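You operate a simulated robot arm through the tools that you are given. There is no shell and no other tool. Be economical: measure what you need, move in short steps, check, and stop when the job is done.

The job below is to be done with a simulated two-armed robot. You get a single attempt, and the scene is never put back.

Task
Tilt the ramp until the steel block slides, then lay it flat and tighten it.
Fine: block on the middle of the ramp first; slacken the red knob to tilt; leave the block on the ramp and the wood block in the ramp tray.

Only the result counts: the job must be done as asked and must still hold three seconds after the hand-in. Knocking over, shifting, dropping, spilling or breaking anything else fails it.

Robot
Two 7-joint arms with fingered hands on one trunk, on a base that drives. Base frame: it is fixed to the floor where the robot stands at the start and does not move with it; the origin is under the middle of the robot, x ahead of it, y to its left, z up; the surface under the hand at the start is at about z = 0.85. Lengths are in m, angles in rad, forces in N, time in s.
The left shoulder is at the start at [0.042, 0.163, 1.061], the right one opposite. Places, roughly: middle of the ramp [0.6, 0.1, 0.9]; ramp [0.6, 0.1, 0.9]; red ramp knob [0.5, 0.4, 0.9]. Payload 4 kg a hand.
Tool frame (each hand has its own): the origin (TCP) lies between the finger pads and is the grasp point; the fingertips stand 0.036 m ahead of it; z points along the fingers, y is the line along which they close. The gripper opens to 0.124 m. The gripper's body begins 0.042 m behind the TCP. The gripper is a hand of 4 fingers: y runs from the thumb to the fingers, the wrist lies at [-0.015, -0.099, -0.189] in the tool frame, and closing takes about 1.5 s.
Orientation is that of the tool frame in the base frame, as [roll, pitch, yaw] about the fixed x, y, z axes, in that order (R = Rz(yaw) Ry(pitch) Rx(roll)). With the fingers straight down and the wrist toward the robot, the tool's x, y and z point along [0, 1, 0], [1, 0, 0] and [0, 0, -1] of the base frame.

Tools
- The arms move only by the tool step_arm. It takes "left_commands", "right_commands" or both (then of equal length, played together; a hand with none holds still); each is a list of rows, each a list of 2 entries, a list of its own where there are three numbers: the shift along the base's x, y, z in m, then the turn, a rotation vector about the base's x, y, z in rad. In form: [[[dx, dy, dz], [wx, wy, wz]], ...]. A call has 1 to 20 rows; each row is the pose to reach, as a shift and turn from the pose commanded when the call began. "left_claw" and "right_claw" are, for a hand that has rows, the finger opening in m, from 0 to 0.124, set as the call begins (left out, the last holds). Each row takes 0.2 s and may step no farther than 0.05 m and 0.15 rad from the row before; otherwise, or with a gripper value out of range, the whole call is refused. Where a pose cannot be reached the arm comes as near as it can. A force on the tool above 90 N (or 10 N above the force at the start of the call, whichever is more), or a blocked arm, ends the call early, and 0.2 s more pass. Each finger travels about 0.045 m/s and halts on what it meets, pressing with about 25 N; the grip force reading is that of the motor and also rises with nothing between the fingers. The clock runs only during rows and for 0.2 s after the last one: add rows that repeat a pose to give the fingers time. It gives the time, the measured TCP pose, the force on the tool (base axes), the opening and the grip force at its end, in the units of the frame above (readings bear some noise), with the torque about the TCP (base axes, N m) and any sound that the robot's microphone picked up.
- Cameras (640 x 400 px; columns grow to the right, rows downward): "scene" is now at [0.154, 0.0106, 1.3113]; the picture's right is [0.13, -0.99, -0.02], its down [-0.37, -0.03, -0.93] and it looks along [0.92, 0.13, -0.37] (base axes); focal length 214 px, centre (320, 200). "left" rides on the left gripper at [-0.075, -0.086, -0.123] in its tool frame; the picture's right is [-0.70, -0.34, 0.63], its down [0.64, -0.68, 0.35] and it looks along [0.31, 0.65, 0.69] (tool axes); focal length 275 px, centre (320, 200). "right" rides on the right gripper at [0.075, -0.086, -0.123] in its tool frame; the picture's right is [-0.70, 0.34, -0.63], its down [-0.64, -0.68, 0.35] and it looks along [-0.32, 0.65, 0.69] (tool axes); focal length 275 px, centre (320, 200). There is no depth. A picture from a camera that has moved, and an enlarged one, comes with that camera's place and axes in the base frame and with its lens.
- camera(camera): a new picture of that camera. No time passes.
- move_column(by): slides the trunk up (or, below 0, down) by that many m; the arms and the scene camera ride with it, the base frame stays. It gives what a move gives, with no picture.
- steer(legs): drives the robot by 1 to 6 legs, each [ahead, left, turn to the left] in m, m and rad, along the robot's own axes; the way and the turn of a leg run together, so that a leg with both is an arc; at most 1.5 m and 3.142 rad a leg. The arms and the cameras ride along, it lands a little off, and it stops where it bumps. It gives what a move gives.
- set_fingers(index, middle, ring, thumb_bend, thumb_turn, hand): sets how far each is bent, from 0 (flat) to 1 (curled in); at 0.3 the hand is open as for a grip, at 0.7 the pads meet at the TCP. One left out holds its place. A second passes; each finger stops where it meets its share of the squeeze, and holds until it gets a number again. A gripper value or a shape takes the hand back. It gives what a move gives, with no picture; readings hold the bend of each and the force on the fingers (four entries, about 0 where the hand has none), thumb and palm. thumb_turn goes from beside the hand (0) to across from the fingers (1), as for a grip.
- grasp_type(shape, hand): the hand has 4 fingers and takes this shape, open, in about a second: jaw (thumb against the fingers, like two jaws); tri (thumb and two fingers); tip (a fingertip pinch); poke (one finger out to press); point (the index stretched); flat (the hand flat); cup (the hand cupped); fist (a fist). The gripper value then closes the fingers along that shape, each until it touches; the sizes above hold for jaw. It gives what a move gives, with no picture.
- head_to(pan, tilt): turns the head with the scene camera to pan (to the left, within 1.501 rad either way) and tilt (down, from -0.506 to 1.204), counted from straight ahead of the robot. It gives what a move gives.
- inspect(camera, box): a new picture of the part [left, top, right, bottom] of that camera's present view, enlarged. No time passes.
- finish_job(): hands the job in; it is judged then, once.

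Go step by step. Nothing tells you exact positions but the pictures and the camera data: compare them with the known pose of the tool, close in by small moves and look again before you grip or let go. The budget is 120 turns and 100 pictures, counting those below and the enlarged ones. Unless the task says otherwise, let go and move clear before handing in, and close with one line.

The tools are called after "Request:" by a JSON object that holds its "method" and its "body". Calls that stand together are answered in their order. step_arm: Moves the arms, as the interface text tells. Its arguments: {"type":"object","properties":{"left_commands":{"type":"array"},"left_claw":{"type":"number"},"right_commands":{"type":"array"},"right_claw":{"type":"number"}},"required":[]} The other tools are called the same way: move_column (by) slides the trunk up or down; grasp_type (shape, hand) gives the hand a shape; set_fingers (index, middle, ring, thumb_bend, thumb_turn, hand) moves the fingers one by one; steer (legs) drives the base; head_to (pan, tilt) turns the head that bears the scene camera; camera (camera) takes a picture; inspect (camera, box) takes an enlarged picture of a part of a camera's view; finish_job () hands the job in.

At the start:

```text
time: 0.0
left_tcp_pos: [0.5986, 0.368, 1.3892]
left_ee_rot: [-3.14, 0.0, 1.571]
left_contact_force: [0.7, 0.3, 0.8]
left_wrist_torque: [-0.02, 0.0, 0.02]
left_opening: 0.1239
left_grasp_force: 0.0
left_shape: jaw
left_bend: [0.3, 0.3, 0.3, 0.3, 0.98]
left_finger forces: [0.1, 0.0, 0.0, 0.0, 0.1, 0.0]
right_tcp_pos: [0.7757, -0.1845, 1.4553]
right_ee_rot: [-3.142, -0.001, 1.571]
right_contact_force: [0.1, 0.3, 0.3]
right_wrist_torque: [0.0, -0.01, -0.01]
right_opening: 0.1237
right_grasp_force: 0.2
right_shape: jaw
right_bend: [0.3, 0.3, 0.3, 0.3, 0.98]
right_finger forces: [0.1, 0.0, 0.0, 0.0, 0.0, 0.1]
trunk travel left (down, up): [-0.225, 0.253]
robot x, y, heading: [-0.0006, 0.0009, -0.005]
head pan, tilt: [0.133, 0.23]
```

scene: 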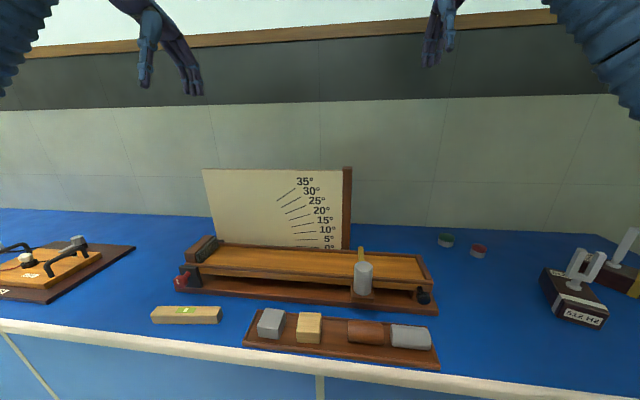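
right: 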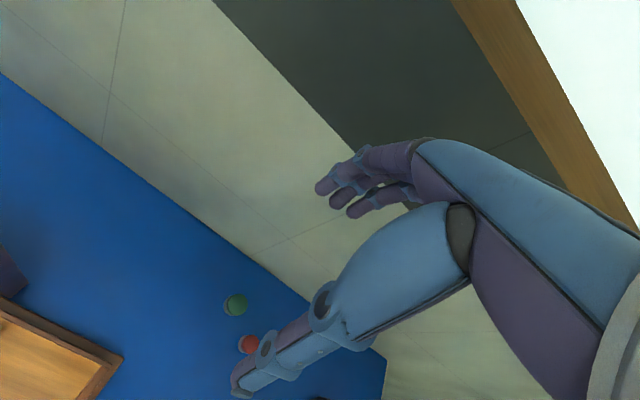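
left: 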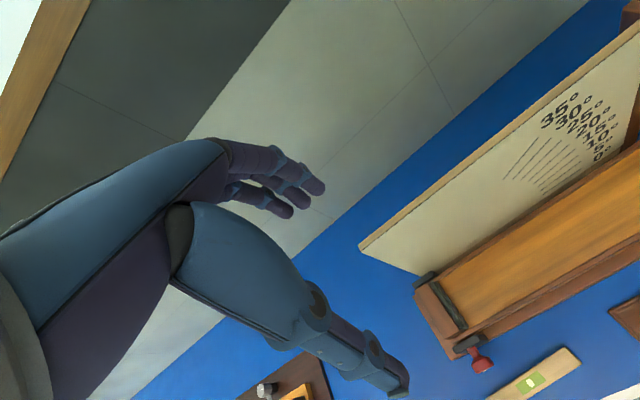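

I see the ramp with an angle board behind it, a red knob at its left end, and a tray of blocks in front. I'll enlarge the key areas before moving.

Request:
{"method": "inspect", "body": {"camera": "scene", "box": [160, 220, 320, 320]}}

Request:
{"method": "inspect", "body": {"camera": "scene", "box": [300, 220, 460, 320]}}

Request:
{"method": "inspect", "body": {"camera": "scene", "box": [230, 280, 454, 380]}}

```text
4.00 times, centred on (240, 270) of scene
camera zoom: at [0.154, 0.0106, 1.3113], right [0.13, -0.99, -0.02], down [-0.37, -0.03, -0.93], along [0.92, 0.13, -0.37], focal length 858 px, centre (640, -80)
```

zoom: 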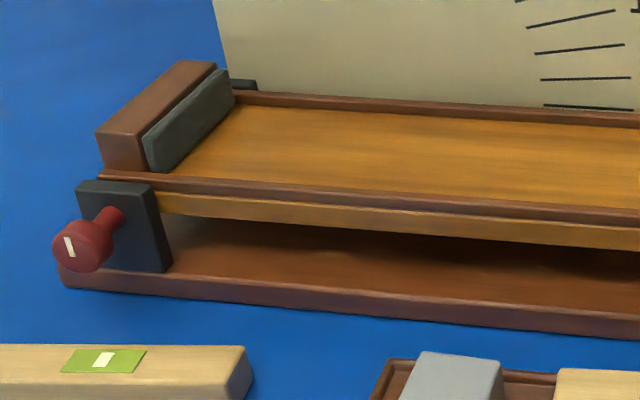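

```text
4.00 times, centred on (380, 270) of scene
camera zoom: at [0.154, 0.0106, 1.3113], right [0.13, -0.99, -0.02], down [-0.37, -0.03, -0.93], along [0.92, 0.13, -0.37], focal length 858 px, centre (80, -80)
```

zoom: 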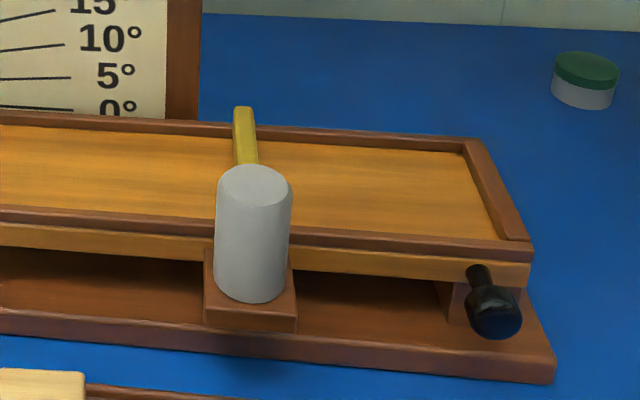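

```text
2.86 times, centred on (342, 330) of scene
camera zoom: at [0.154, 0.0106, 1.3113], right [0.13, -0.99, -0.02], down [-0.37, -0.03, -0.93], along [0.92, 0.13, -0.37], focal length 613 px, centre (257, -171)
```

zoom: 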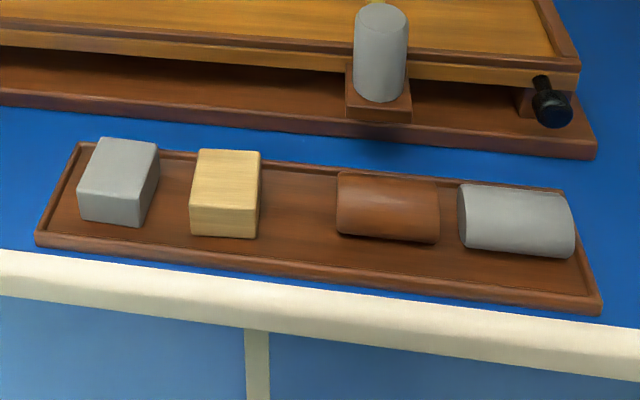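

The steel and wood blocks are in the front tray. The ramp hinges at the left, where the red knob is, and a black handle sits at its right end. A mallet-like object stands in front, so I'll back up a little for reach and then look closer.

Request:
{"method": "steer", "body": {"legs": [[-0.12, 0, 0]]}}

Request:
{"method": "head_to", "body": {"pan": 0.1, "tilt": 0.55}}

Request:
{"method": "camera", "body": {"camera": "scene"}}

```text
time: 1.2
left_tcp_pos: [0.4778, 0.3667, 1.3903]
left_ee_rot: [3.141, 0.0, 1.572]
left_contact_force: [0.3, -0.2, 0.0]
left_wrist_torque: [0.02, -0.01, -0.04]
left_opening: 0.1236
left_grasp_force: 0.1
left_shape: jaw
left_bend: [0.3, 0.3, 0.3, 0.3, 0.98]
left_finger forces: [0.0, 0.0, 0.1, 0.1, 0.0, 0.1]
right_tcp_pos: [0.6557, -0.1833, 1.4549]
right_ee_rot: [3.141, 0.0, 1.572]
right_contact_force: [-0.5, 0.3, -0.2]
right_wrist_torque: [0.02, -0.04, 0.0]
right_opening: 0.1234
right_grasp_force: 0.1
right_shape: jaw
right_bend: [0.3, 0.3, 0.3, 0.3, 0.98]
right_finger forces: [0.1, 0.0, 0.0, 0.0, 0.0, 0.0]
trunk travel left (down, up): [-0.225, 0.253]
robot x, y, heading: [-0.1194, -0.0024, 0.001]
head pan, tilt: [0.133, 0.23]
```

```text
time: 2.0
left_tcp_pos: [0.4787, 0.368, 1.3891]
left_ee_rot: [3.142, 0.001, 1.571]
left_contact_force: [0.4, -0.5, 0.0]
left_wrist_torque: [0.05, 0.06, -0.02]
left_opening: 0.1237
left_grasp_force: 0.1
left_shape: jaw
left_bend: [0.3, 0.3, 0.3, 0.3, 0.98]
left_finger forces: [0.1, 0.0, 0.0, 0.0, 0.0, 0.1]
right_tcp_pos: [0.6568, -0.184, 1.4547]
right_ee_rot: [3.141, -0.001, 1.57]
right_contact_force: [-0.2, -1.1, 0.2]
right_wrist_torque: [-0.02, -0.01, -0.01]
right_opening: 0.1235
right_grasp_force: 0.1
right_shape: jaw
right_bend: [0.3, 0.3, 0.3, 0.3, 0.98]
right_finger forces: [0.0, 0.1, 0.0, 0.0, 0.0, 0.0]
trunk travel left (down, up): [-0.225, 0.253]
robot x, y, heading: [-0.121, -0.0007, 0.003]
head pan, tilt: [0.099, 0.55]
```

```text
93 pictures are left
camera scene: at [0.0284, 0.0074, 1.2825], right [0.1, -0.99, -0.02], down [-0.64, -0.05, -0.76], along [0.76, 0.09, -0.65], focal length 214 px, centre (320, 200)
```

scene: 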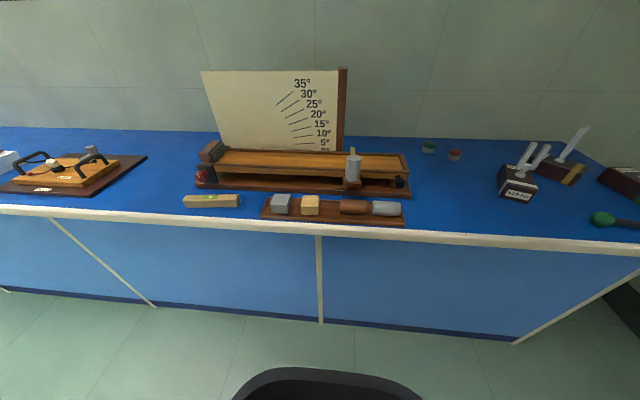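

The scene is the same from farther back. I'll zoom in so I can triangulate positions against the first picture.

Request:
{"method": "inspect", "body": {"camera": "scene", "box": [180, 130, 308, 210]}}

Request:
{"method": "inspect", "body": {"camera": "scene", "box": [300, 130, 428, 210]}}

Request:
{"method": "inspect", "body": {"camera": "scene", "box": [250, 160, 346, 220]}}

```text
5.00 times, centred on (244, 170) of scene
camera zoom: at [0.0284, 0.0074, 1.2825], right [0.1, -0.99, -0.02], down [-0.64, -0.05, -0.76], along [0.76, 0.09, -0.65], focal length 1072 px, centre (700, 350)
```

zoom: 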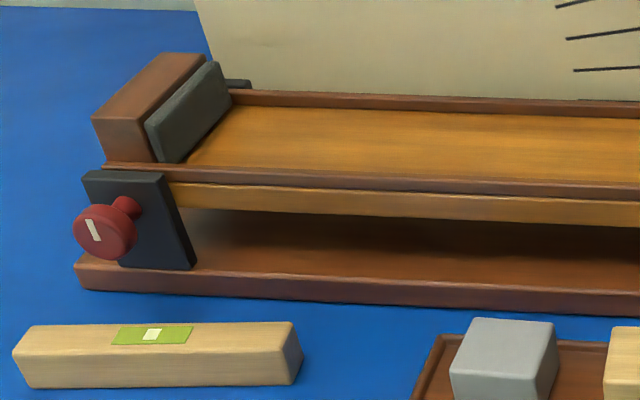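

```text
5.00 times, centred on (364, 170) of scene
camera zoom: at [0.0284, 0.0074, 1.2825], right [0.1, -0.99, -0.02], down [-0.64, -0.05, -0.76], along [0.76, 0.09, -0.65], focal length 1072 px, centre (100, 350)
```

zoom: 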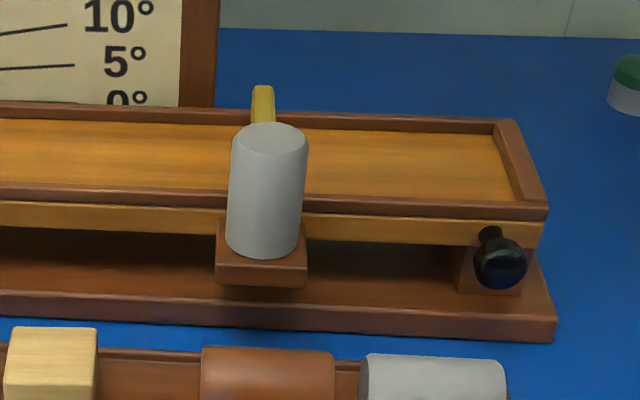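

```text
6.67 times, centred on (298, 190) of scene
camera zoom: at [0.0284, 0.0074, 1.2825], right [0.1, -0.99, -0.02], down [-0.64, -0.05, -0.76], along [0.76, 0.09, -0.65], focal length 1430 px, centre (467, 267)
```

zoom: 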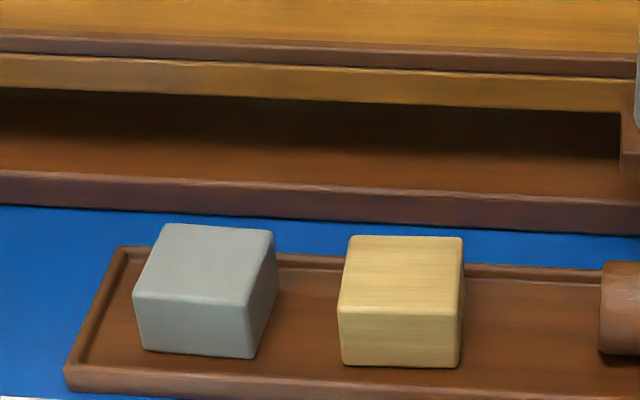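

Triangulating gives these positions:
- Steel block: about [0.482, 0.173], top at about 0.89.
- Ramp surface: centre about [0.67, 0.12, 0.905].
- Red knob: about [0.545, 0.438, 0.91].
- Black handle: about [0.563, -0.168, 0.905].

I'll bring both hands down to viewing heights.

Request:
{"method": "step_arm", "body": {"left_commands": [[[0.0, -0.022, -0.038], [0, 0, 0]], [[0.0, -0.044, -0.076], [0, 0, 0]], [[0.0, -0.066, -0.114], [0, 0, 0]], [[0.0, -0.088, -0.152], [0, 0, 0]], [[0.0, -0.11, -0.19], [0, 0, 0]], [[0.0, -0.132, -0.228], [0, 0, 0]], [[0.0, -0.154, -0.266], [0, 0, 0]], [[0.0, -0.176, -0.304], [0, 0, 0]], [[0.003, -0.195, -0.34], [0, 0, 0]]], "right_commands": [[[-0.017, -0.004, -0.04], [0, 0, 0]], [[-0.034, -0.008, -0.08], [0, 0, 0]], [[-0.051, -0.012, -0.12], [0, 0, 0]], [[-0.068, -0.016, -0.16], [0, 0, 0]], [[-0.085, -0.02, -0.2], [0, 0, 0]], [[-0.102, -0.024, -0.24], [0, 0, 0]], [[-0.119, -0.028, -0.28], [0, 0, 0]], [[-0.136, -0.032, -0.32], [0, 0, 0]], [[-0.157, -0.036, -0.355], [0, 0, 0]]]}}

Request:
{"method": "camera", "body": {"camera": "right"}}

Request:
{"method": "camera", "body": {"camera": "left"}}

```text
time: 4.0
left_tcp_pos: [0.482, 0.173, 1.0471]
left_ee_rot: [3.141, 0.0, 1.572]
left_contact_force: [0.2, 0.4, 0.2]
left_wrist_torque: [-0.03, 0.02, 0.04]
left_opening: 0.1238
left_grasp_force: 0.0
left_shape: jaw
left_bend: [0.3, 0.3, 0.3, 0.3, 0.98]
left_finger forces: [0.0, 0.1, 0.0, 0.1, 0.0, 0.1]
right_tcp_pos: [0.4984, -0.2179, 1.1005]
right_ee_rot: [-3.14, -0.002, 1.572]
right_contact_force: [0.6, 0.6, -0.2]
right_wrist_torque: [0.0, 0.0, -0.02]
right_opening: 0.1236
right_grasp_force: 0.0
right_shape: jaw
right_bend: [0.3, 0.3, 0.3, 0.3, 0.98]
right_finger forces: [0.0, 0.1, 0.0, 0.0, 0.0, 0.1]
trunk travel left (down, up): [-0.225, 0.253]
robot x, y, heading: [-0.1198, -0.0025, 0.002]
head pan, tilt: [0.099, 0.55]
```

```text
89 pictures are left
camera right: at [0.4139, -0.143, 1.2217], right [0.34, -0.7, 0.63], down [-0.68, -0.65, -0.35], along [0.65, -0.31, -0.69], focal length 275 px, centre (320, 200)
```

right: 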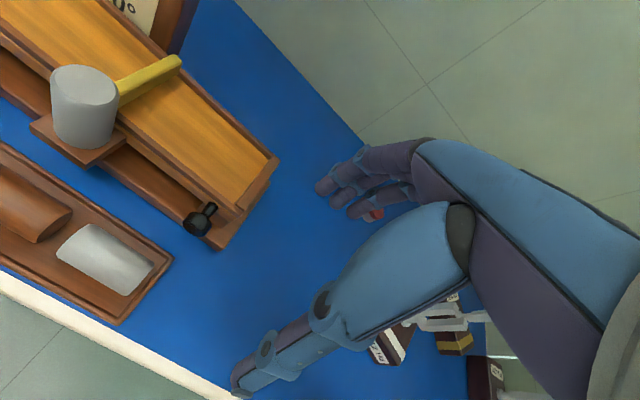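

```text
88 pictures are left
camera left: at [0.3944, 0.0986, 1.1716], right [-0.34, -0.7, -0.63], down [-0.68, 0.64, -0.35], along [0.65, 0.32, -0.69], focal length 275 px, centre (320, 200)
```

left: 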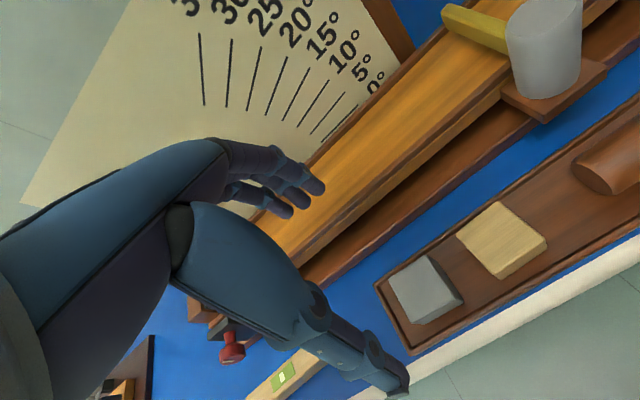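

The grey and yellow object is a mallet whose head sits on a small shelf, with its handle lying over the ramp. I need to know whether that shelf rides on the ramp.

Request:
{"method": "inspect", "body": {"camera": "right", "box": [0, 40, 208, 170]}}

Request:
{"method": "inspect", "body": {"camera": "right", "box": [140, 150, 300, 250]}}

Request:
{"method": "inspect", "body": {"camera": "left", "box": [440, 0, 640, 125]}}

Request:
{"method": "inspect", "body": {"camera": "left", "box": [360, 190, 580, 340]}}

```text
3.08 times, centred on (104, 105) of right
camera zoom: at [0.4139, -0.143, 1.2217], right [0.34, -0.7, 0.63], down [-0.68, -0.65, -0.35], along [0.65, -0.31, -0.69], focal length 847 px, centre (985, 492)
```

zoom: 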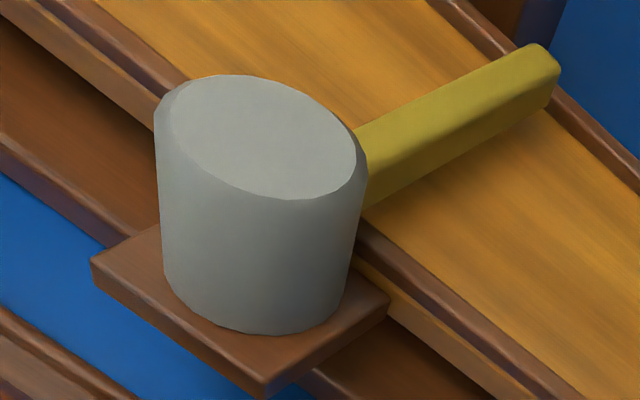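

```text
4.00 times, centred on (220, 200) of right
camera zoom: at [0.4139, -0.143, 1.2217], right [0.34, -0.7, 0.63], down [-0.68, -0.65, -0.35], along [0.65, -0.31, -0.69], focal length 1101 px, centre (720, 200)
```

zoom: 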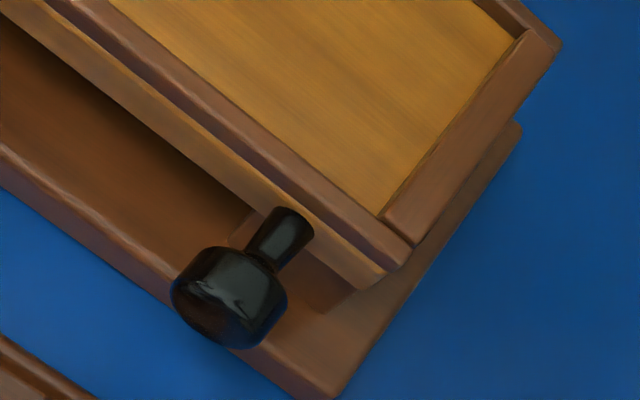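

```text
3.20 times, centred on (540, 62) of left
camera zoom: at [0.3944, 0.0986, 1.1716], right [-0.34, -0.7, -0.63], down [-0.68, 0.64, -0.35], along [0.65, 0.32, -0.69], focal length 881 px, centre (-384, 640)
```

zoom: 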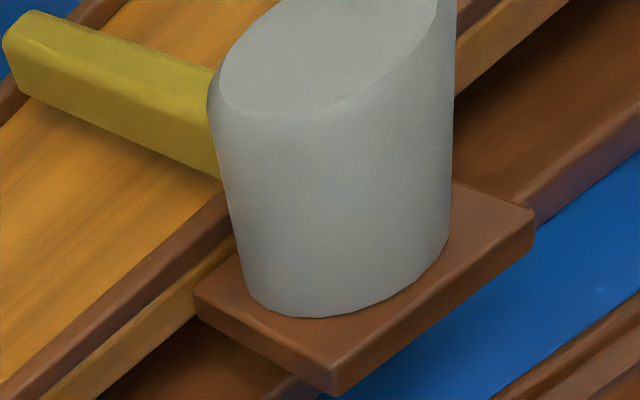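

```text
2.67 times, centred on (470, 265) of left
camera zoom: at [0.3944, 0.0986, 1.1716], right [-0.34, -0.7, -0.63], down [-0.68, 0.64, -0.35], along [0.65, 0.32, -0.69], focal length 734 px, centre (-80, 27)
```

zoom: 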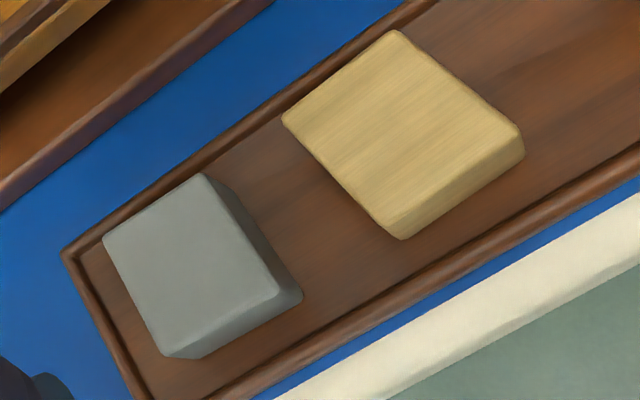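

The cylinder and yellow bar look like a release gate on a bracket bolted to the ramp, so it should ride with the ramp; I'll watch it during the tilt. The steel block is at [0.479, 0.173] and square to the base frame. I'll lower the left hand around it.

Request:
{"method": "step_arm", "body": {"left_commands": [[[-0.003, 0, -0.04], [0, 0, 0]], [[-0.003, 0, -0.08], [0, 0, 0]], [[-0.003, 0, -0.11], [0, 0, 0]], [[-0.003, 0, -0.125], [0, 0, 0]], [[-0.003, 0, -0.125], [0, 0, 0]]], "left_claw": 0.085}}

Request:
{"method": "camera", "body": {"camera": "left"}}

Request:
{"method": "inspect", "body": {"camera": "scene", "box": [230, 140, 358, 220]}}

```text
time: 5.2
left_tcp_pos: [0.4807, 0.174, 0.9247]
left_ee_rot: [-3.14, 0.001, 1.571]
left_contact_force: [-0.2, -0.1, 0.5]
left_wrist_torque: [0.01, 0.0, -0.03]
left_opening: 0.0853
left_grasp_force: 0.1
left_shape: jaw
left_bend: [0.35, 0.38, 0.37, 0.5, 0.99]
left_finger forces: [0.0, 0.1, 0.0, 0.1, 0.0, 0.0]
right_tcp_pos: [0.4977, -0.2192, 1.1013]
right_ee_rot: [3.141, -0.001, 1.572]
right_contact_force: [0.3, 0.1, 0.3]
right_wrist_torque: [0.02, -0.02, 0.02]
right_opening: 0.1235
right_grasp_force: 0.1
right_shape: jaw
right_bend: [0.3, 0.3, 0.3, 0.3, 0.98]
right_finger forces: [0.1, 0.0, 0.0, 0.1, 0.0, 0.0]
trunk travel left (down, up): [-0.225, 0.253]
robot x, y, heading: [-0.1194, 0.0013, -0.002]
head pan, tilt: [0.099, 0.55]
```

```text
83 pictures are left
camera left: at [0.3931, 0.0994, 1.0478], right [-0.34, -0.7, -0.63], down [-0.68, 0.64, -0.35], along [0.65, 0.32, -0.69], focal length 275 px, centre (320, 200)
```

left: 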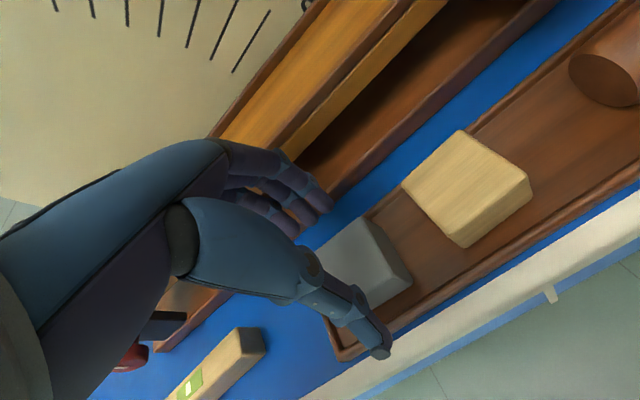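

```text
5.00 times, centred on (294, 180) of scene
camera zoom: at [0.0278, 0.0071, 1.2826], right [0.1, -0.99, -0.02], down [-0.64, -0.05, -0.76], along [0.76, 0.09, -0.65], focal length 1072 px, centre (450, 300)
```

zoom: 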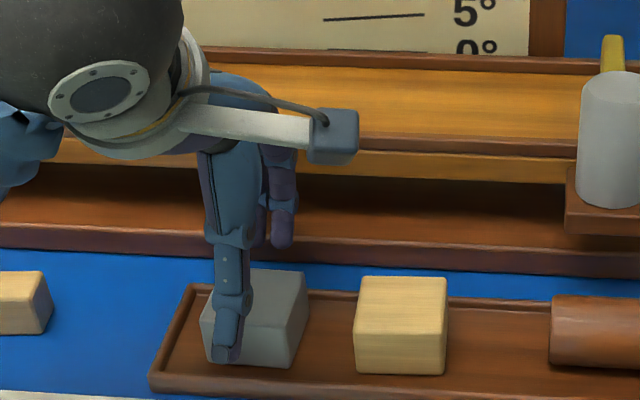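

The fingers straddle the block well. I'll lower the rest of the way and close.

Request:
{"method": "step_arm", "body": {"left_commands": [[[-0.002, -0.004, -0.01], [0, 0, 0]], [[-0.002, -0.004, -0.02], [0, 0, 0]], [[-0.002, -0.004, -0.022], [0, 0, 0]]]}}

Request:
{"method": "step_arm", "body": {"left_commands": [[[0, 0, 0], [0, 0, 0]], [[0, 0, 0], [0, 0, 0]], [[0, 0, 0], [0, 0, 0]], [[0, 0, 0], [0, 0, 0]], [[0, 0, 0], [0, 0, 0]], [[0, 0, 0], [0, 0, 0]]], "left_claw": 0.03}}

Request:
{"method": "inspect", "body": {"camera": "scene", "box": [230, 140, 358, 220]}}

```text
time: 6.0
left_tcp_pos: [0.477, 0.1696, 0.9029]
left_ee_rot: [-3.14, 0.002, 1.572]
left_contact_force: [0.0, 0.5, -0.4]
left_wrist_torque: [-0.01, 0.01, 0.0]
left_opening: 0.0853
left_grasp_force: 0.0
left_shape: jaw
left_bend: [0.35, 0.38, 0.37, 0.5, 0.99]
left_finger forces: [0.0, 0.0, 0.0, 0.1, 0.1, 0.0]
right_tcp_pos: [0.4984, -0.2194, 1.1006]
right_ee_rot: [-3.141, -0.001, 1.572]
right_contact_force: [-0.2, -0.5, -0.3]
right_wrist_torque: [0.02, 0.0, 0.02]
right_opening: 0.1236
right_grasp_force: 0.1
right_shape: jaw
right_bend: [0.3, 0.3, 0.3, 0.3, 0.98]
right_finger forces: [0.0, 0.0, 0.1, 0.0, 0.0, 0.1]
trunk travel left (down, up): [-0.225, 0.253]
robot x, y, heading: [-0.1184, 0.0028, 0.003]
head pan, tilt: [0.099, 0.55]
```

```text
time: 7.4
left_tcp_pos: [0.477, 0.1685, 0.9018]
left_ee_rot: [3.141, -0.001, 1.57]
left_contact_force: [-1.7, -0.2, 8.5]
left_wrist_torque: [-0.01, 0.02, -0.05]
left_opening: 0.0597
left_grasp_force: 25.4
left_shape: jaw
left_bend: [0.43, 0.47, 0.45, 0.56, 1.0]
left_finger forces: [14.2, 7.7, 3.2, 0.0, 30.1, 0.1]
right_tcp_pos: [0.4991, -0.2197, 1.1015]
right_ee_rot: [-3.141, -0.001, 1.572]
right_contact_force: [-0.3, -0.4, 0.2]
right_wrist_torque: [-0.01, -0.02, 0.01]
right_opening: 0.1236
right_grasp_force: 0.1
right_shape: jaw
right_bend: [0.3, 0.3, 0.3, 0.3, 0.98]
right_finger forces: [0.0, 0.1, 0.0, 0.0, 0.0, 0.0]
trunk travel left (down, up): [-0.225, 0.253]
robot x, y, heading: [-0.1172, 0.0018, -0.001]
head pan, tilt: [0.099, 0.55]
```

```text
5.00 times, centred on (294, 180) of scene
camera zoom: at [0.0272, 0.0071, 1.2827], right [0.1, -0.99, -0.02], down [-0.64, -0.05, -0.76], along [0.76, 0.09, -0.65], focal length 1072 px, centre (450, 300)
```

zoom: 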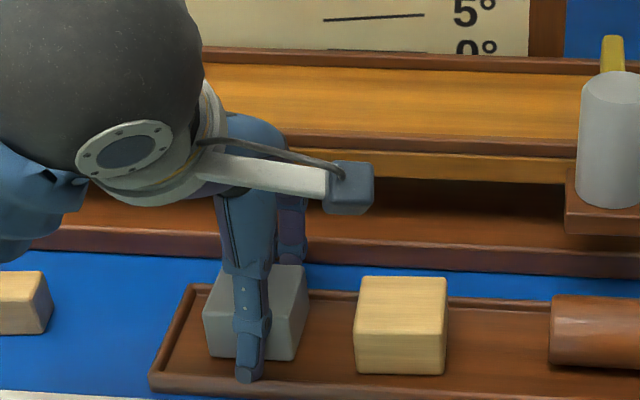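

The block is gripped with about 25 N. I'll lift it straight up and check that it comes with the hand.

Request:
{"method": "step_arm", "body": {"left_commands": [[[0, 0, 0.02], [0, 0, 0]], [[0, 0, 0.05], [0, 0, 0]], [[0, 0, 0.09], [0, 0, 0]], [[0, 0, 0.12], [0, 0, 0]]]}}

Request:
{"method": "camera", "body": {"camera": "scene"}}

Request:
{"method": "camera", "body": {"camera": "left"}}

```text
time: 8.4
left_tcp_pos: [0.4789, 0.167, 1.0236]
left_ee_rot: [-3.139, 0.0, 1.571]
left_contact_force: [0.4, -0.7, -1.5]
left_wrist_torque: [0.03, 0.02, -0.01]
left_opening: 0.0592
left_grasp_force: 24.8
left_shape: jaw
left_bend: [0.43, 0.47, 0.45, 0.57, 0.99]
left_finger forces: [15.4, 8.4, 3.8, 0.0, 28.2, 0.1]
right_tcp_pos: [0.4985, -0.2196, 1.1014]
right_ee_rot: [-3.141, 0.0, 1.571]
right_contact_force: [0.6, -0.3, 1.1]
right_wrist_torque: [0.0, -0.01, 0.01]
right_opening: 0.1235
right_grasp_force: 0.0
right_shape: jaw
right_bend: [0.3, 0.3, 0.3, 0.3, 0.98]
right_finger forces: [0.0, 0.0, 0.0, 0.0, 0.0, 0.0]
trunk travel left (down, up): [-0.225, 0.253]
robot x, y, heading: [-0.1177, 0.0007, -0.003]
head pan, tilt: [0.099, 0.55]
```

```text
80 pictures are left
camera scene: at [0.0277, 0.0069, 1.2826], right [0.1, -0.99, -0.02], down [-0.64, -0.05, -0.76], along [0.76, 0.09, -0.65], focal length 214 px, centre (320, 200)
```

scene: 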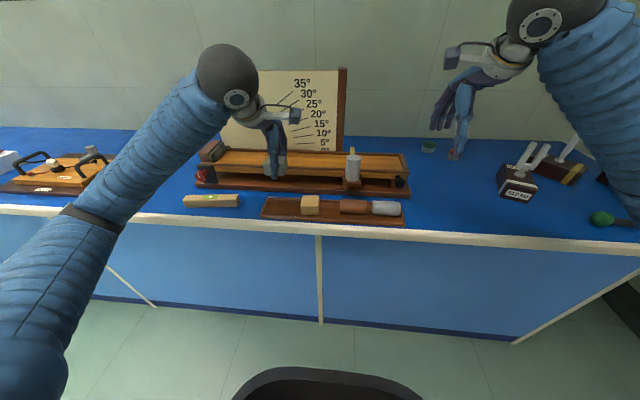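

```text
79 pictures are left
camera left: at [0.3918, 0.0931, 1.1474], right [-0.34, -0.7, -0.63], down [-0.68, 0.64, -0.34], along [0.65, 0.32, -0.69], focal length 275 px, centre (320, 200)
```

left: 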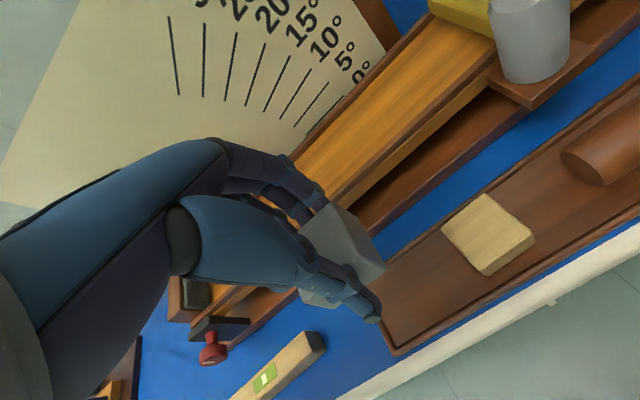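

The block is held level. I'll carry it over the middle of the ramp.

Request:
{"method": "step_arm", "body": {"left_commands": [[[0.04, -0.01, 0.0], [0, 0, 0]], [[0.08, -0.02, 0.0], [0, 0, 0]], [[0.12, -0.03, 0.0], [0, 0, 0]], [[0.16, -0.04, 0.0], [0, 0, 0]], [[0.194, -0.043, 0.0], [0, 0, 0]], [[0.194, -0.043, -0.03], [0, 0, 0]], [[0.194, -0.043, -0.045], [0, 0, 0]]]}}

Request:
{"method": "inspect", "body": {"camera": "scene", "box": [230, 130, 358, 210]}}

Request:
{"method": "camera", "body": {"camera": "left"}}

Request:
{"method": "camera", "body": {"camera": "right"}}

```text
time: 9.6
left_tcp_pos: [0.6372, 0.1288, 1.0259]
left_ee_rot: [3.141, -0.004, 1.567]
left_contact_force: [-89.1, 13.0, 9.5]
left_wrist_torque: [0.01, -1.97, 2.21]
left_opening: 0.0595
left_grasp_force: 25.0
left_shape: jaw
left_bend: [0.47, 0.6, 0.54, 0.55, 0.96]
left_finger forces: [11.1, 103.5, 17.3, 0.1, 41.5, 0.0]
right_tcp_pos: [0.4918, -0.215, 1.1053]
right_ee_rot: [3.136, 0.001, 1.576]
right_contact_force: [-0.4, -0.1, 0.0]
right_wrist_torque: [0.0, 0.04, -0.02]
right_opening: 0.1237
right_grasp_force: 0.1
right_shape: jaw
right_bend: [0.3, 0.3, 0.3, 0.3, 0.98]
right_finger forces: [0.0, 0.0, 0.1, 0.1, 0.0, 0.0]
trunk travel left (down, up): [-0.225, 0.253]
robot x, y, heading: [-0.1221, -0.0002, 0.009]
head pan, tilt: [0.099, 0.55]
stopped in row 5 (left hand): the force on the tool passed its limit at 119 N (the readings are from after the stop); the commanded pose is now the measured one
```

```text
5.00 times, centred on (294, 170) of scene
camera zoom: at [0.0188, 0.0089, 1.2837], right [0.1, -0.99, -0.01], down [-0.64, -0.06, -0.77], along [0.76, 0.09, -0.64], focal length 1072 px, centre (450, 350)
```

zoom: 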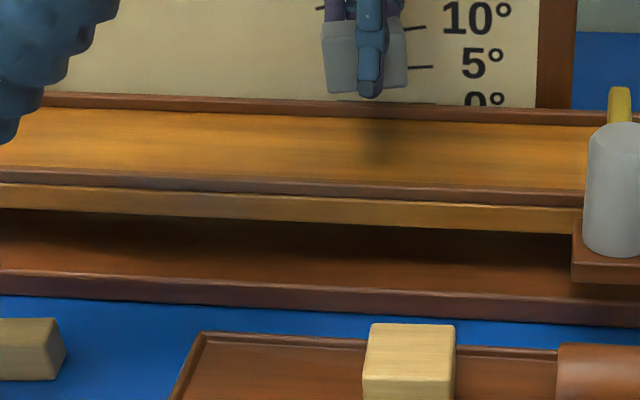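

```text
77 pictures are left
camera left: at [0.551, 0.0551, 1.1491], right [-0.34, -0.69, -0.64], down [-0.68, 0.65, -0.34], along [0.65, 0.32, -0.69], focal length 275 px, centre (320, 200)
```

left: 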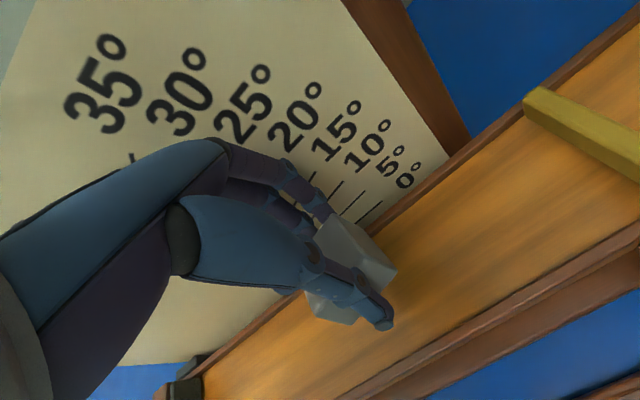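

```text
76 pictures are left
camera right: at [0.4057, -0.1393, 1.2257], right [0.34, -0.69, 0.64], down [-0.68, -0.65, -0.35], along [0.65, -0.31, -0.69], focal length 275 px, centre (320, 200)
```

right: 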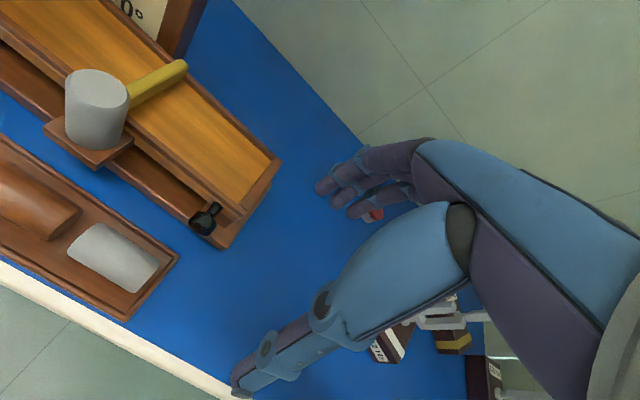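

The fingers bulged into the angle board, which is fixed and looks unmoved. I'll back off and turn the hand 90° so the grip runs along the ramp instead.

Request:
{"method": "step_arm", "body": {"left_commands": [[[-0.03, 0, 0.01], [0, 0, 0]], [[-0.07, 0, 0.03], [0, 0, 0]], [[-0.08, 0, 0.05], [0, 0, -0.14]], [[-0.08, 0, 0.05], [0, 0, -0.28]], [[-0.08, 0, 0.05], [0, 0, -0.42]], [[-0.08, 0, 0.05], [0, 0, -0.56]], [[-0.08, 0, 0.05], [0, 0, -0.7]], [[-0.08, 0, 0.05], [0, 0, -0.84]], [[-0.08, 0, 0.05], [0, 0, -0.98]], [[-0.08, 0, 0.05], [0, 0, -1.12]], [[-0.08, 0, 0.05], [0, 0, -1.26]], [[-0.08, 0, 0.05], [0, 0, -1.4]], [[-0.08, 0, 0.05], [0, 0, -1.54]], [[-0.08, 0, 0.05], [0, 0, -1.57]]]}}

Request:
{"method": "camera", "body": {"camera": "scene"}}

Request:
{"method": "camera", "body": {"camera": "left"}}

```text
time: 12.6
left_tcp_pos: [0.5664, 0.1283, 1.0695]
left_ee_rot: [-3.139, -0.002, -0.003]
left_contact_force: [0.1, 0.0, -1.7]
left_wrist_torque: [0.02, 0.0, 0.03]
left_opening: 0.0565
left_grasp_force: 25.1
left_shape: jaw
left_bend: [0.43, 0.48, 0.47, 0.57, 0.99]
left_finger forces: [16.4, 7.4, 3.8, 0.1, 27.4, 0.0]
right_tcp_pos: [0.4984, -0.2174, 1.1012]
right_ee_rot: [-3.14, 0.0, 1.573]
right_contact_force: [0.0, -0.5, -0.2]
right_wrist_torque: [0.03, -0.06, 0.0]
right_opening: 0.1238
right_grasp_force: 0.0
right_shape: jaw
right_bend: [0.3, 0.3, 0.3, 0.3, 0.98]
right_finger forces: [0.1, 0.0, 0.0, 0.0, 0.1, 0.1]
trunk travel left (down, up): [-0.225, 0.253]
robot x, y, heading: [-0.1208, -0.0027, 0.0]
head pan, tilt: [0.099, 0.55]
```

```text
75 pictures are left
camera scene: at [0.0266, 0.008, 1.2826], right [0.1, -0.99, -0.02], down [-0.64, -0.05, -0.76], along [0.76, 0.09, -0.65], focal length 214 px, centre (320, 200)
```

scene: 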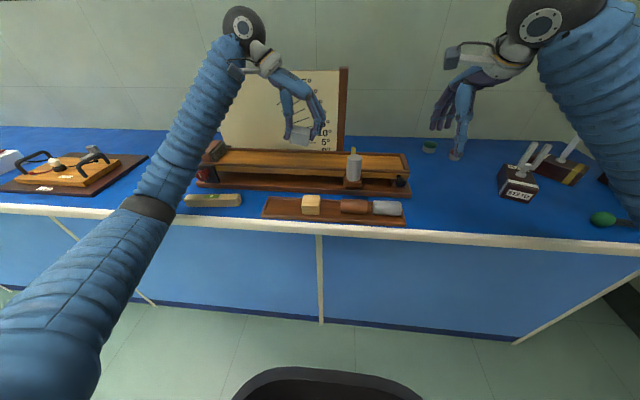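

```text
74 pictures are left
camera left: at [0.4912, 0.214, 1.1933], right [-0.69, 0.34, -0.63], down [0.65, 0.68, -0.34], along [0.32, -0.65, -0.69], focal length 275 px, centre (320, 200)
```

left: 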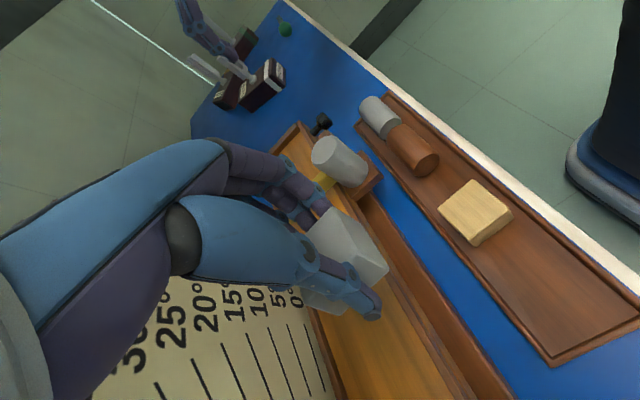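

The hand is turned and the ramp and board are where they were. I'll check how level the block is.

Request:
{"method": "inspect", "body": {"camera": "scene", "box": [260, 90, 356, 150]}}

Request:
{"method": "inspect", "body": {"camera": "left", "box": [260, 160, 420, 340]}}

```text
6.67 times, centred on (308, 120) of scene
camera zoom: at [0.0266, 0.008, 1.2826], right [0.1, -0.99, -0.02], down [-0.64, -0.05, -0.76], along [0.76, 0.09, -0.65], focal length 1430 px, centre (400, 733)
```

zoom: 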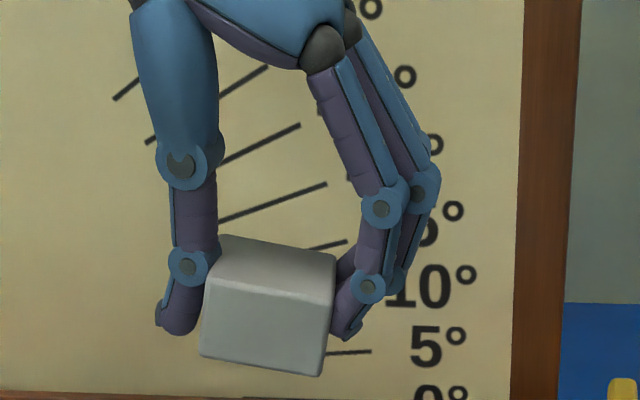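

```text
2.22 times, centred on (340, 250) of left
camera zoom: at [0.4912, 0.214, 1.1933], right [-0.69, 0.34, -0.63], down [0.65, 0.68, -0.34], along [0.32, -0.65, -0.69], focal length 612 px, centre (276, 89)
```

zoom: 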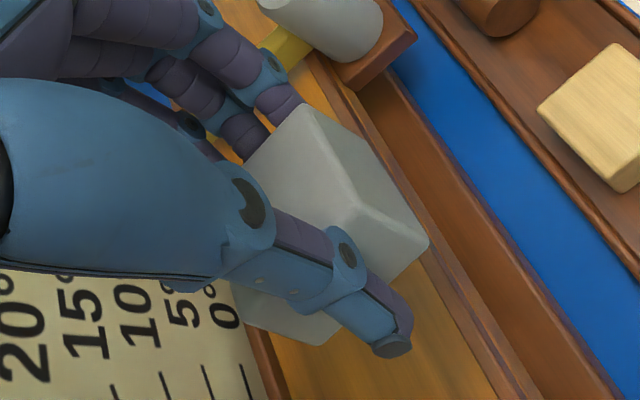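

The block sits about 9° nose-down in the grip. Re-triangulating with the hand cameras puts the ramp rail top at z ≈ 0.931, with the ramp spanning x 0.588–0.692 and its middle at [0.640, 0.12]. I'll level the block and hover it there.

Request:
{"method": "step_arm", "body": {"left_commands": [[[0.03, 0, 0], [-0.07, 0, 0]], [[0.06, 0, -0.01], [-0.14, 0, 0]], [[0.074, -0.003, -0.04], [-0.14, 0, 0]], [[0.074, -0.003, -0.075], [-0.14, 0, 0]], [[0.074, -0.003, -0.085], [-0.14, 0, 0]]]}}

Request:
{"method": "inspect", "body": {"camera": "scene", "box": [240, 110, 352, 180]}}

Request:
{"method": "camera", "body": {"camera": "left"}}

Request:
{"method": "camera", "body": {"camera": "right"}}

```text
time: 13.8
left_tcp_pos: [0.6414, 0.1224, 0.9855]
left_ee_rot: [3.007, -0.004, -0.004]
left_contact_force: [0.2, 0.2, -2.3]
left_wrist_torque: [0.03, 0.0, -0.02]
left_opening: 0.0567
left_grasp_force: 24.6
left_shape: jaw
left_bend: [0.43, 0.48, 0.47, 0.57, 0.99]
left_finger forces: [16.4, 7.5, 3.9, 0.0, 27.5, 0.0]
right_tcp_pos: [0.4957, -0.2192, 1.1019]
right_ee_rot: [3.14, -0.001, 1.575]
right_contact_force: [0.0, -0.2, 0.8]
right_wrist_torque: [0.04, 0.0, -0.02]
right_opening: 0.1237
right_grasp_force: 0.0
right_shape: jaw
right_bend: [0.3, 0.3, 0.3, 0.3, 0.98]
right_finger forces: [0.0, 0.1, 0.0, 0.0, 0.0, 0.0]
trunk travel left (down, up): [-0.225, 0.253]
robot x, y, heading: [-0.12, -0.0003, 0.004]
head pan, tilt: [0.099, 0.55]
```

```text
5.71 times, centred on (296, 145) of scene
camera zoom: at [0.0249, 0.0055, 1.2829], right [0.1, -0.99, -0.02], down [-0.64, -0.05, -0.76], along [0.76, 0.09, -0.65], focal length 1226 px, centre (457, 514)
```

zoom: 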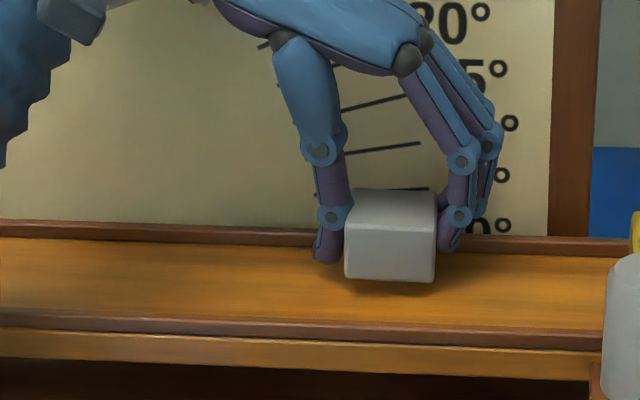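

```text
70 pictures are left
camera left: at [0.5646, 0.2244, 1.0967], right [-0.69, 0.25, -0.68], down [0.65, 0.63, -0.43], along [0.32, -0.74, -0.6], focal length 275 px, centre (320, 200)
```

left: 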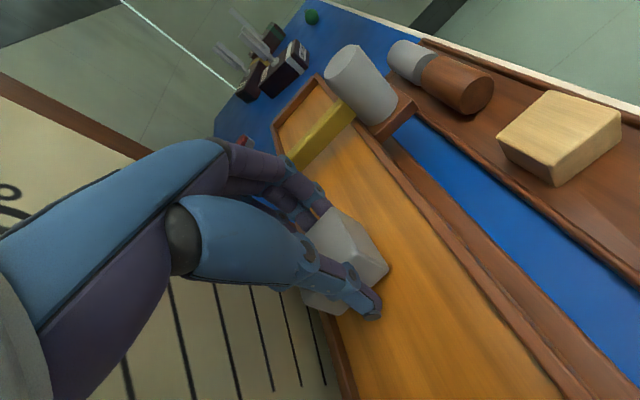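

```text
69 pictures are left
camera right: at [0.411, -0.1439, 1.2233], right [0.34, -0.7, 0.63], down [-0.68, -0.65, -0.35], along [0.65, -0.31, -0.69], focal length 275 px, centre (320, 200)
```

right: 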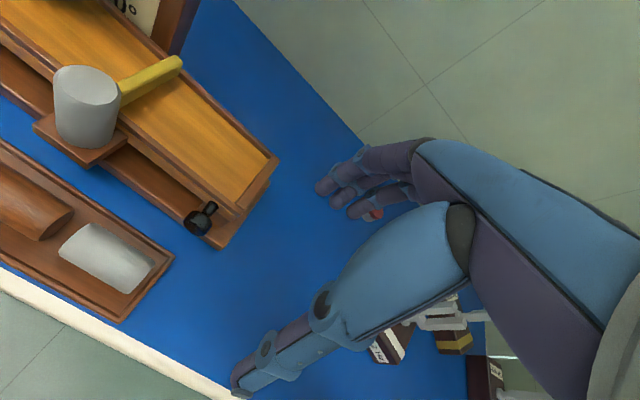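

The block now looks level, about 2 cm above the ramp and slightly toward the back. I'll nudge it forward and lower gently, watching the force.

Request:
{"method": "step_arm", "body": {"left_commands": [[[-0.008, 0, -0.004], [0, 0, 0]], [[-0.008, 0, -0.012], [0, 0, 0]], [[-0.008, 0, -0.012], [0, 0, 0]]]}}

Request:
{"method": "step_arm", "body": {"left_commands": [[[0, 0, -0.003], [0, 0, 0]], [[0, 0, -0.003], [0, 0, 0]]]}}

Request:
{"method": "inspect", "body": {"camera": "scene", "box": [240, 110, 352, 180]}}

```text
time: 14.6
left_tcp_pos: [0.6297, 0.1241, 0.9782]
left_ee_rot: [3.008, -0.008, 0.001]
left_contact_force: [-0.1, 0.5, -1.3]
left_wrist_torque: [0.02, -0.01, 0.03]
left_opening: 0.0566
left_grasp_force: 24.9
left_shape: jaw
left_bend: [0.43, 0.48, 0.47, 0.57, 0.99]
left_finger forces: [16.3, 7.5, 3.9, 0.0, 27.6, 0.1]
right_tcp_pos: [0.4947, -0.2192, 1.1041]
right_ee_rot: [3.138, -0.004, 1.572]
right_contact_force: [0.1, 0.4, 1.0]
right_wrist_torque: [-0.01, -0.01, -0.03]
right_opening: 0.1239
right_grasp_force: 0.0
right_shape: jaw
right_bend: [0.3, 0.3, 0.3, 0.3, 0.98]
right_finger forces: [0.0, 0.0, 0.0, 0.0, 0.0, 0.1]
trunk travel left (down, up): [-0.225, 0.253]
robot x, y, heading: [-0.1161, -0.0037, 0.004]
head pan, tilt: [0.099, 0.55]
```

```text
time: 15.2
left_tcp_pos: [0.631, 0.1236, 0.9773]
left_ee_rot: [3.009, -0.011, -0.001]
left_contact_force: [-0.7, 2.2, 5.6]
left_wrist_torque: [-0.14, -0.06, 0.01]
left_opening: 0.0567
left_grasp_force: 24.5
left_shape: jaw
left_bend: [0.43, 0.48, 0.46, 0.57, 0.99]
left_finger forces: [15.8, 7.6, 3.6, 0.0, 29.3, 0.0]
right_tcp_pos: [0.4929, -0.2192, 1.1039]
right_ee_rot: [3.136, -0.004, 1.574]
right_contact_force: [0.6, 0.7, 0.2]
right_wrist_torque: [0.0, -0.01, 0.0]
right_opening: 0.124
right_grasp_force: 0.0
right_shape: jaw
right_bend: [0.3, 0.3, 0.3, 0.3, 0.98]
right_finger forces: [0.0, 0.0, 0.0, 0.0, 0.0, 0.0]
trunk travel left (down, up): [-0.225, 0.253]
robot x, y, heading: [-0.1207, 0.0012, 0.007]
head pan, tilt: [0.099, 0.55]
```

```text
5.71 times, centred on (296, 145) of scene
camera zoom: at [0.0209, 0.0046, 1.2838], right [0.1, -0.99, -0.02], down [-0.64, -0.05, -0.77], along [0.76, 0.09, -0.64], focal length 1226 px, centre (457, 514)
```

zoom: 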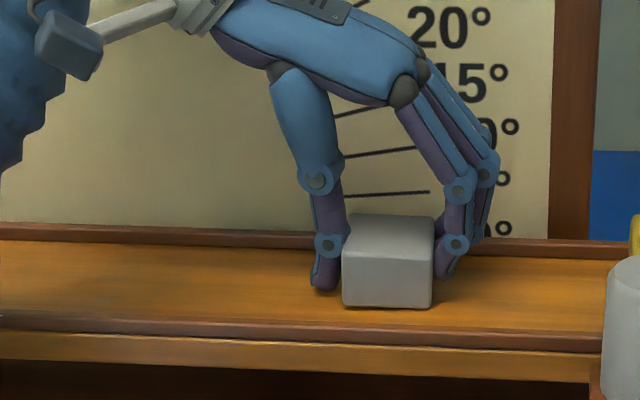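

Contact shows about 6 N and the block appears to rest on the ramp with clearance to both rails. I'll release it slowly.

Request:
{"method": "step_arm", "body": {"left_commands": [[[0, 0, 0], [0, 0, 0]], [[0, 0, 0], [0, 0, 0]], [[0, 0, 0], [0, 0, 0]], [[0, 0, 0], [0, 0, 0]]], "left_claw": 0.08}}

Request:
{"method": "inspect", "body": {"camera": "scene", "box": [240, 110, 352, 180]}}

```text
time: 16.2
left_tcp_pos: [0.629, 0.1238, 0.9765]
left_ee_rot: [3.011, -0.011, 0.001]
left_contact_force: [-0.1, -0.8, 0.4]
left_wrist_torque: [0.01, 0.03, -0.04]
left_opening: 0.0794
left_grasp_force: 0.1
left_shape: jaw
left_bend: [0.36, 0.4, 0.38, 0.52, 0.99]
left_finger forces: [0.0, 0.0, 0.1, 0.0, 0.0, 0.0]
right_tcp_pos: [0.4934, -0.2192, 1.1042]
right_ee_rot: [3.135, -0.004, 1.574]
right_contact_force: [0.0, 0.4, 0.2]
right_wrist_torque: [0.0, -0.02, 0.03]
right_opening: 0.1239
right_grasp_force: 0.1
right_shape: jaw
right_bend: [0.3, 0.3, 0.3, 0.3, 0.98]
right_finger forces: [0.0, 0.0, 0.0, 0.0, 0.0, 0.0]
trunk travel left (down, up): [-0.225, 0.253]
robot x, y, heading: [-0.1199, 0.0019, -0.001]
head pan, tilt: [0.099, 0.55]
```

```text
5.71 times, centred on (296, 145) of scene
camera zoom: at [0.0207, 0.0047, 1.2836], right [0.1, -0.99, -0.02], down [-0.64, -0.05, -0.77], along [0.76, 0.09, -0.64], focal length 1226 px, centre (457, 514)
```

zoom: 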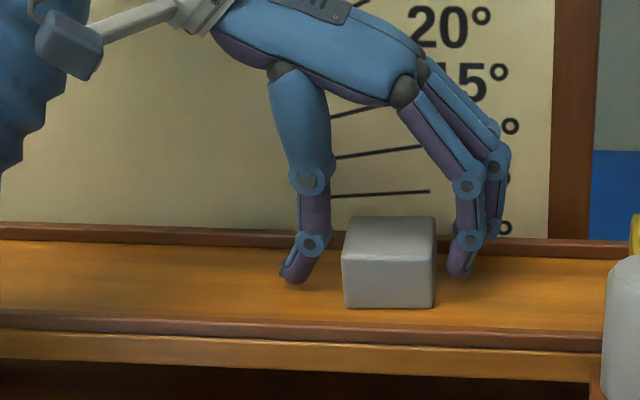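

The block is on the ramp. I'll raise the left hand clear and check that it's centred.

Request:
{"method": "step_arm", "body": {"left_commands": [[[0, 0, 0.03], [0, 0, 0]], [[0, 0, 0.07], [0.07, 0, 0]], [[-0.03, 0.02, 0.11], [0.14, 0, 0]], [[-0.07, 0.05, 0.13], [0.14, 0, 0]], [[-0.11, 0.08, 0.14], [0.14, 0, 0]], [[-0.15, 0.11, 0.14], [0.14, 0, 0]]]}}

Request:
{"method": "inspect", "body": {"camera": "scene", "box": [180, 110, 436, 210]}}

Request:
{"method": "camera", "body": {"camera": "left"}}

```text
refused: row 3 steps farther than a row can; nothing moved
```

```text
2.50 times, centred on (308, 160) of scene
camera zoom: at [0.0207, 0.0047, 1.2836], right [0.1, -0.99, -0.02], down [-0.64, -0.05, -0.77], along [0.76, 0.09, -0.64], focal length 536 px, centre (350, 300)
```

zoom: 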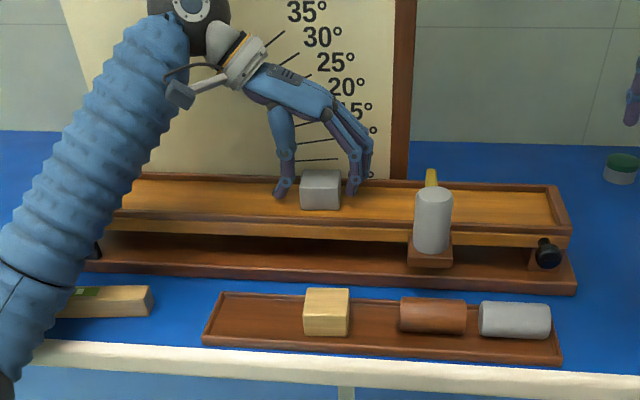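

```text
65 pictures are left
camera left: at [0.5526, 0.2253, 1.0869], right [-0.69, 0.25, -0.68], down [0.65, 0.63, -0.43], along [0.32, -0.74, -0.6], focal length 275 px, centre (320, 200)
```

left: 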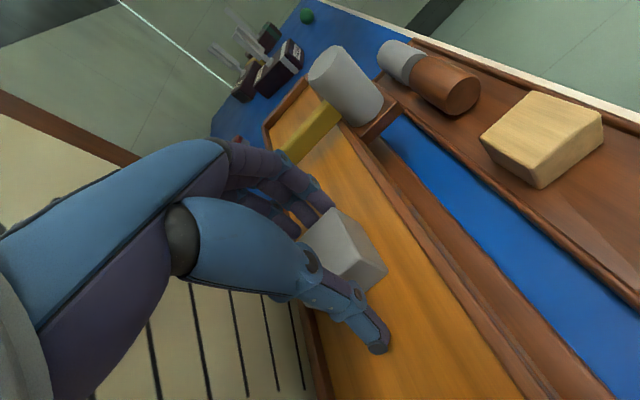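

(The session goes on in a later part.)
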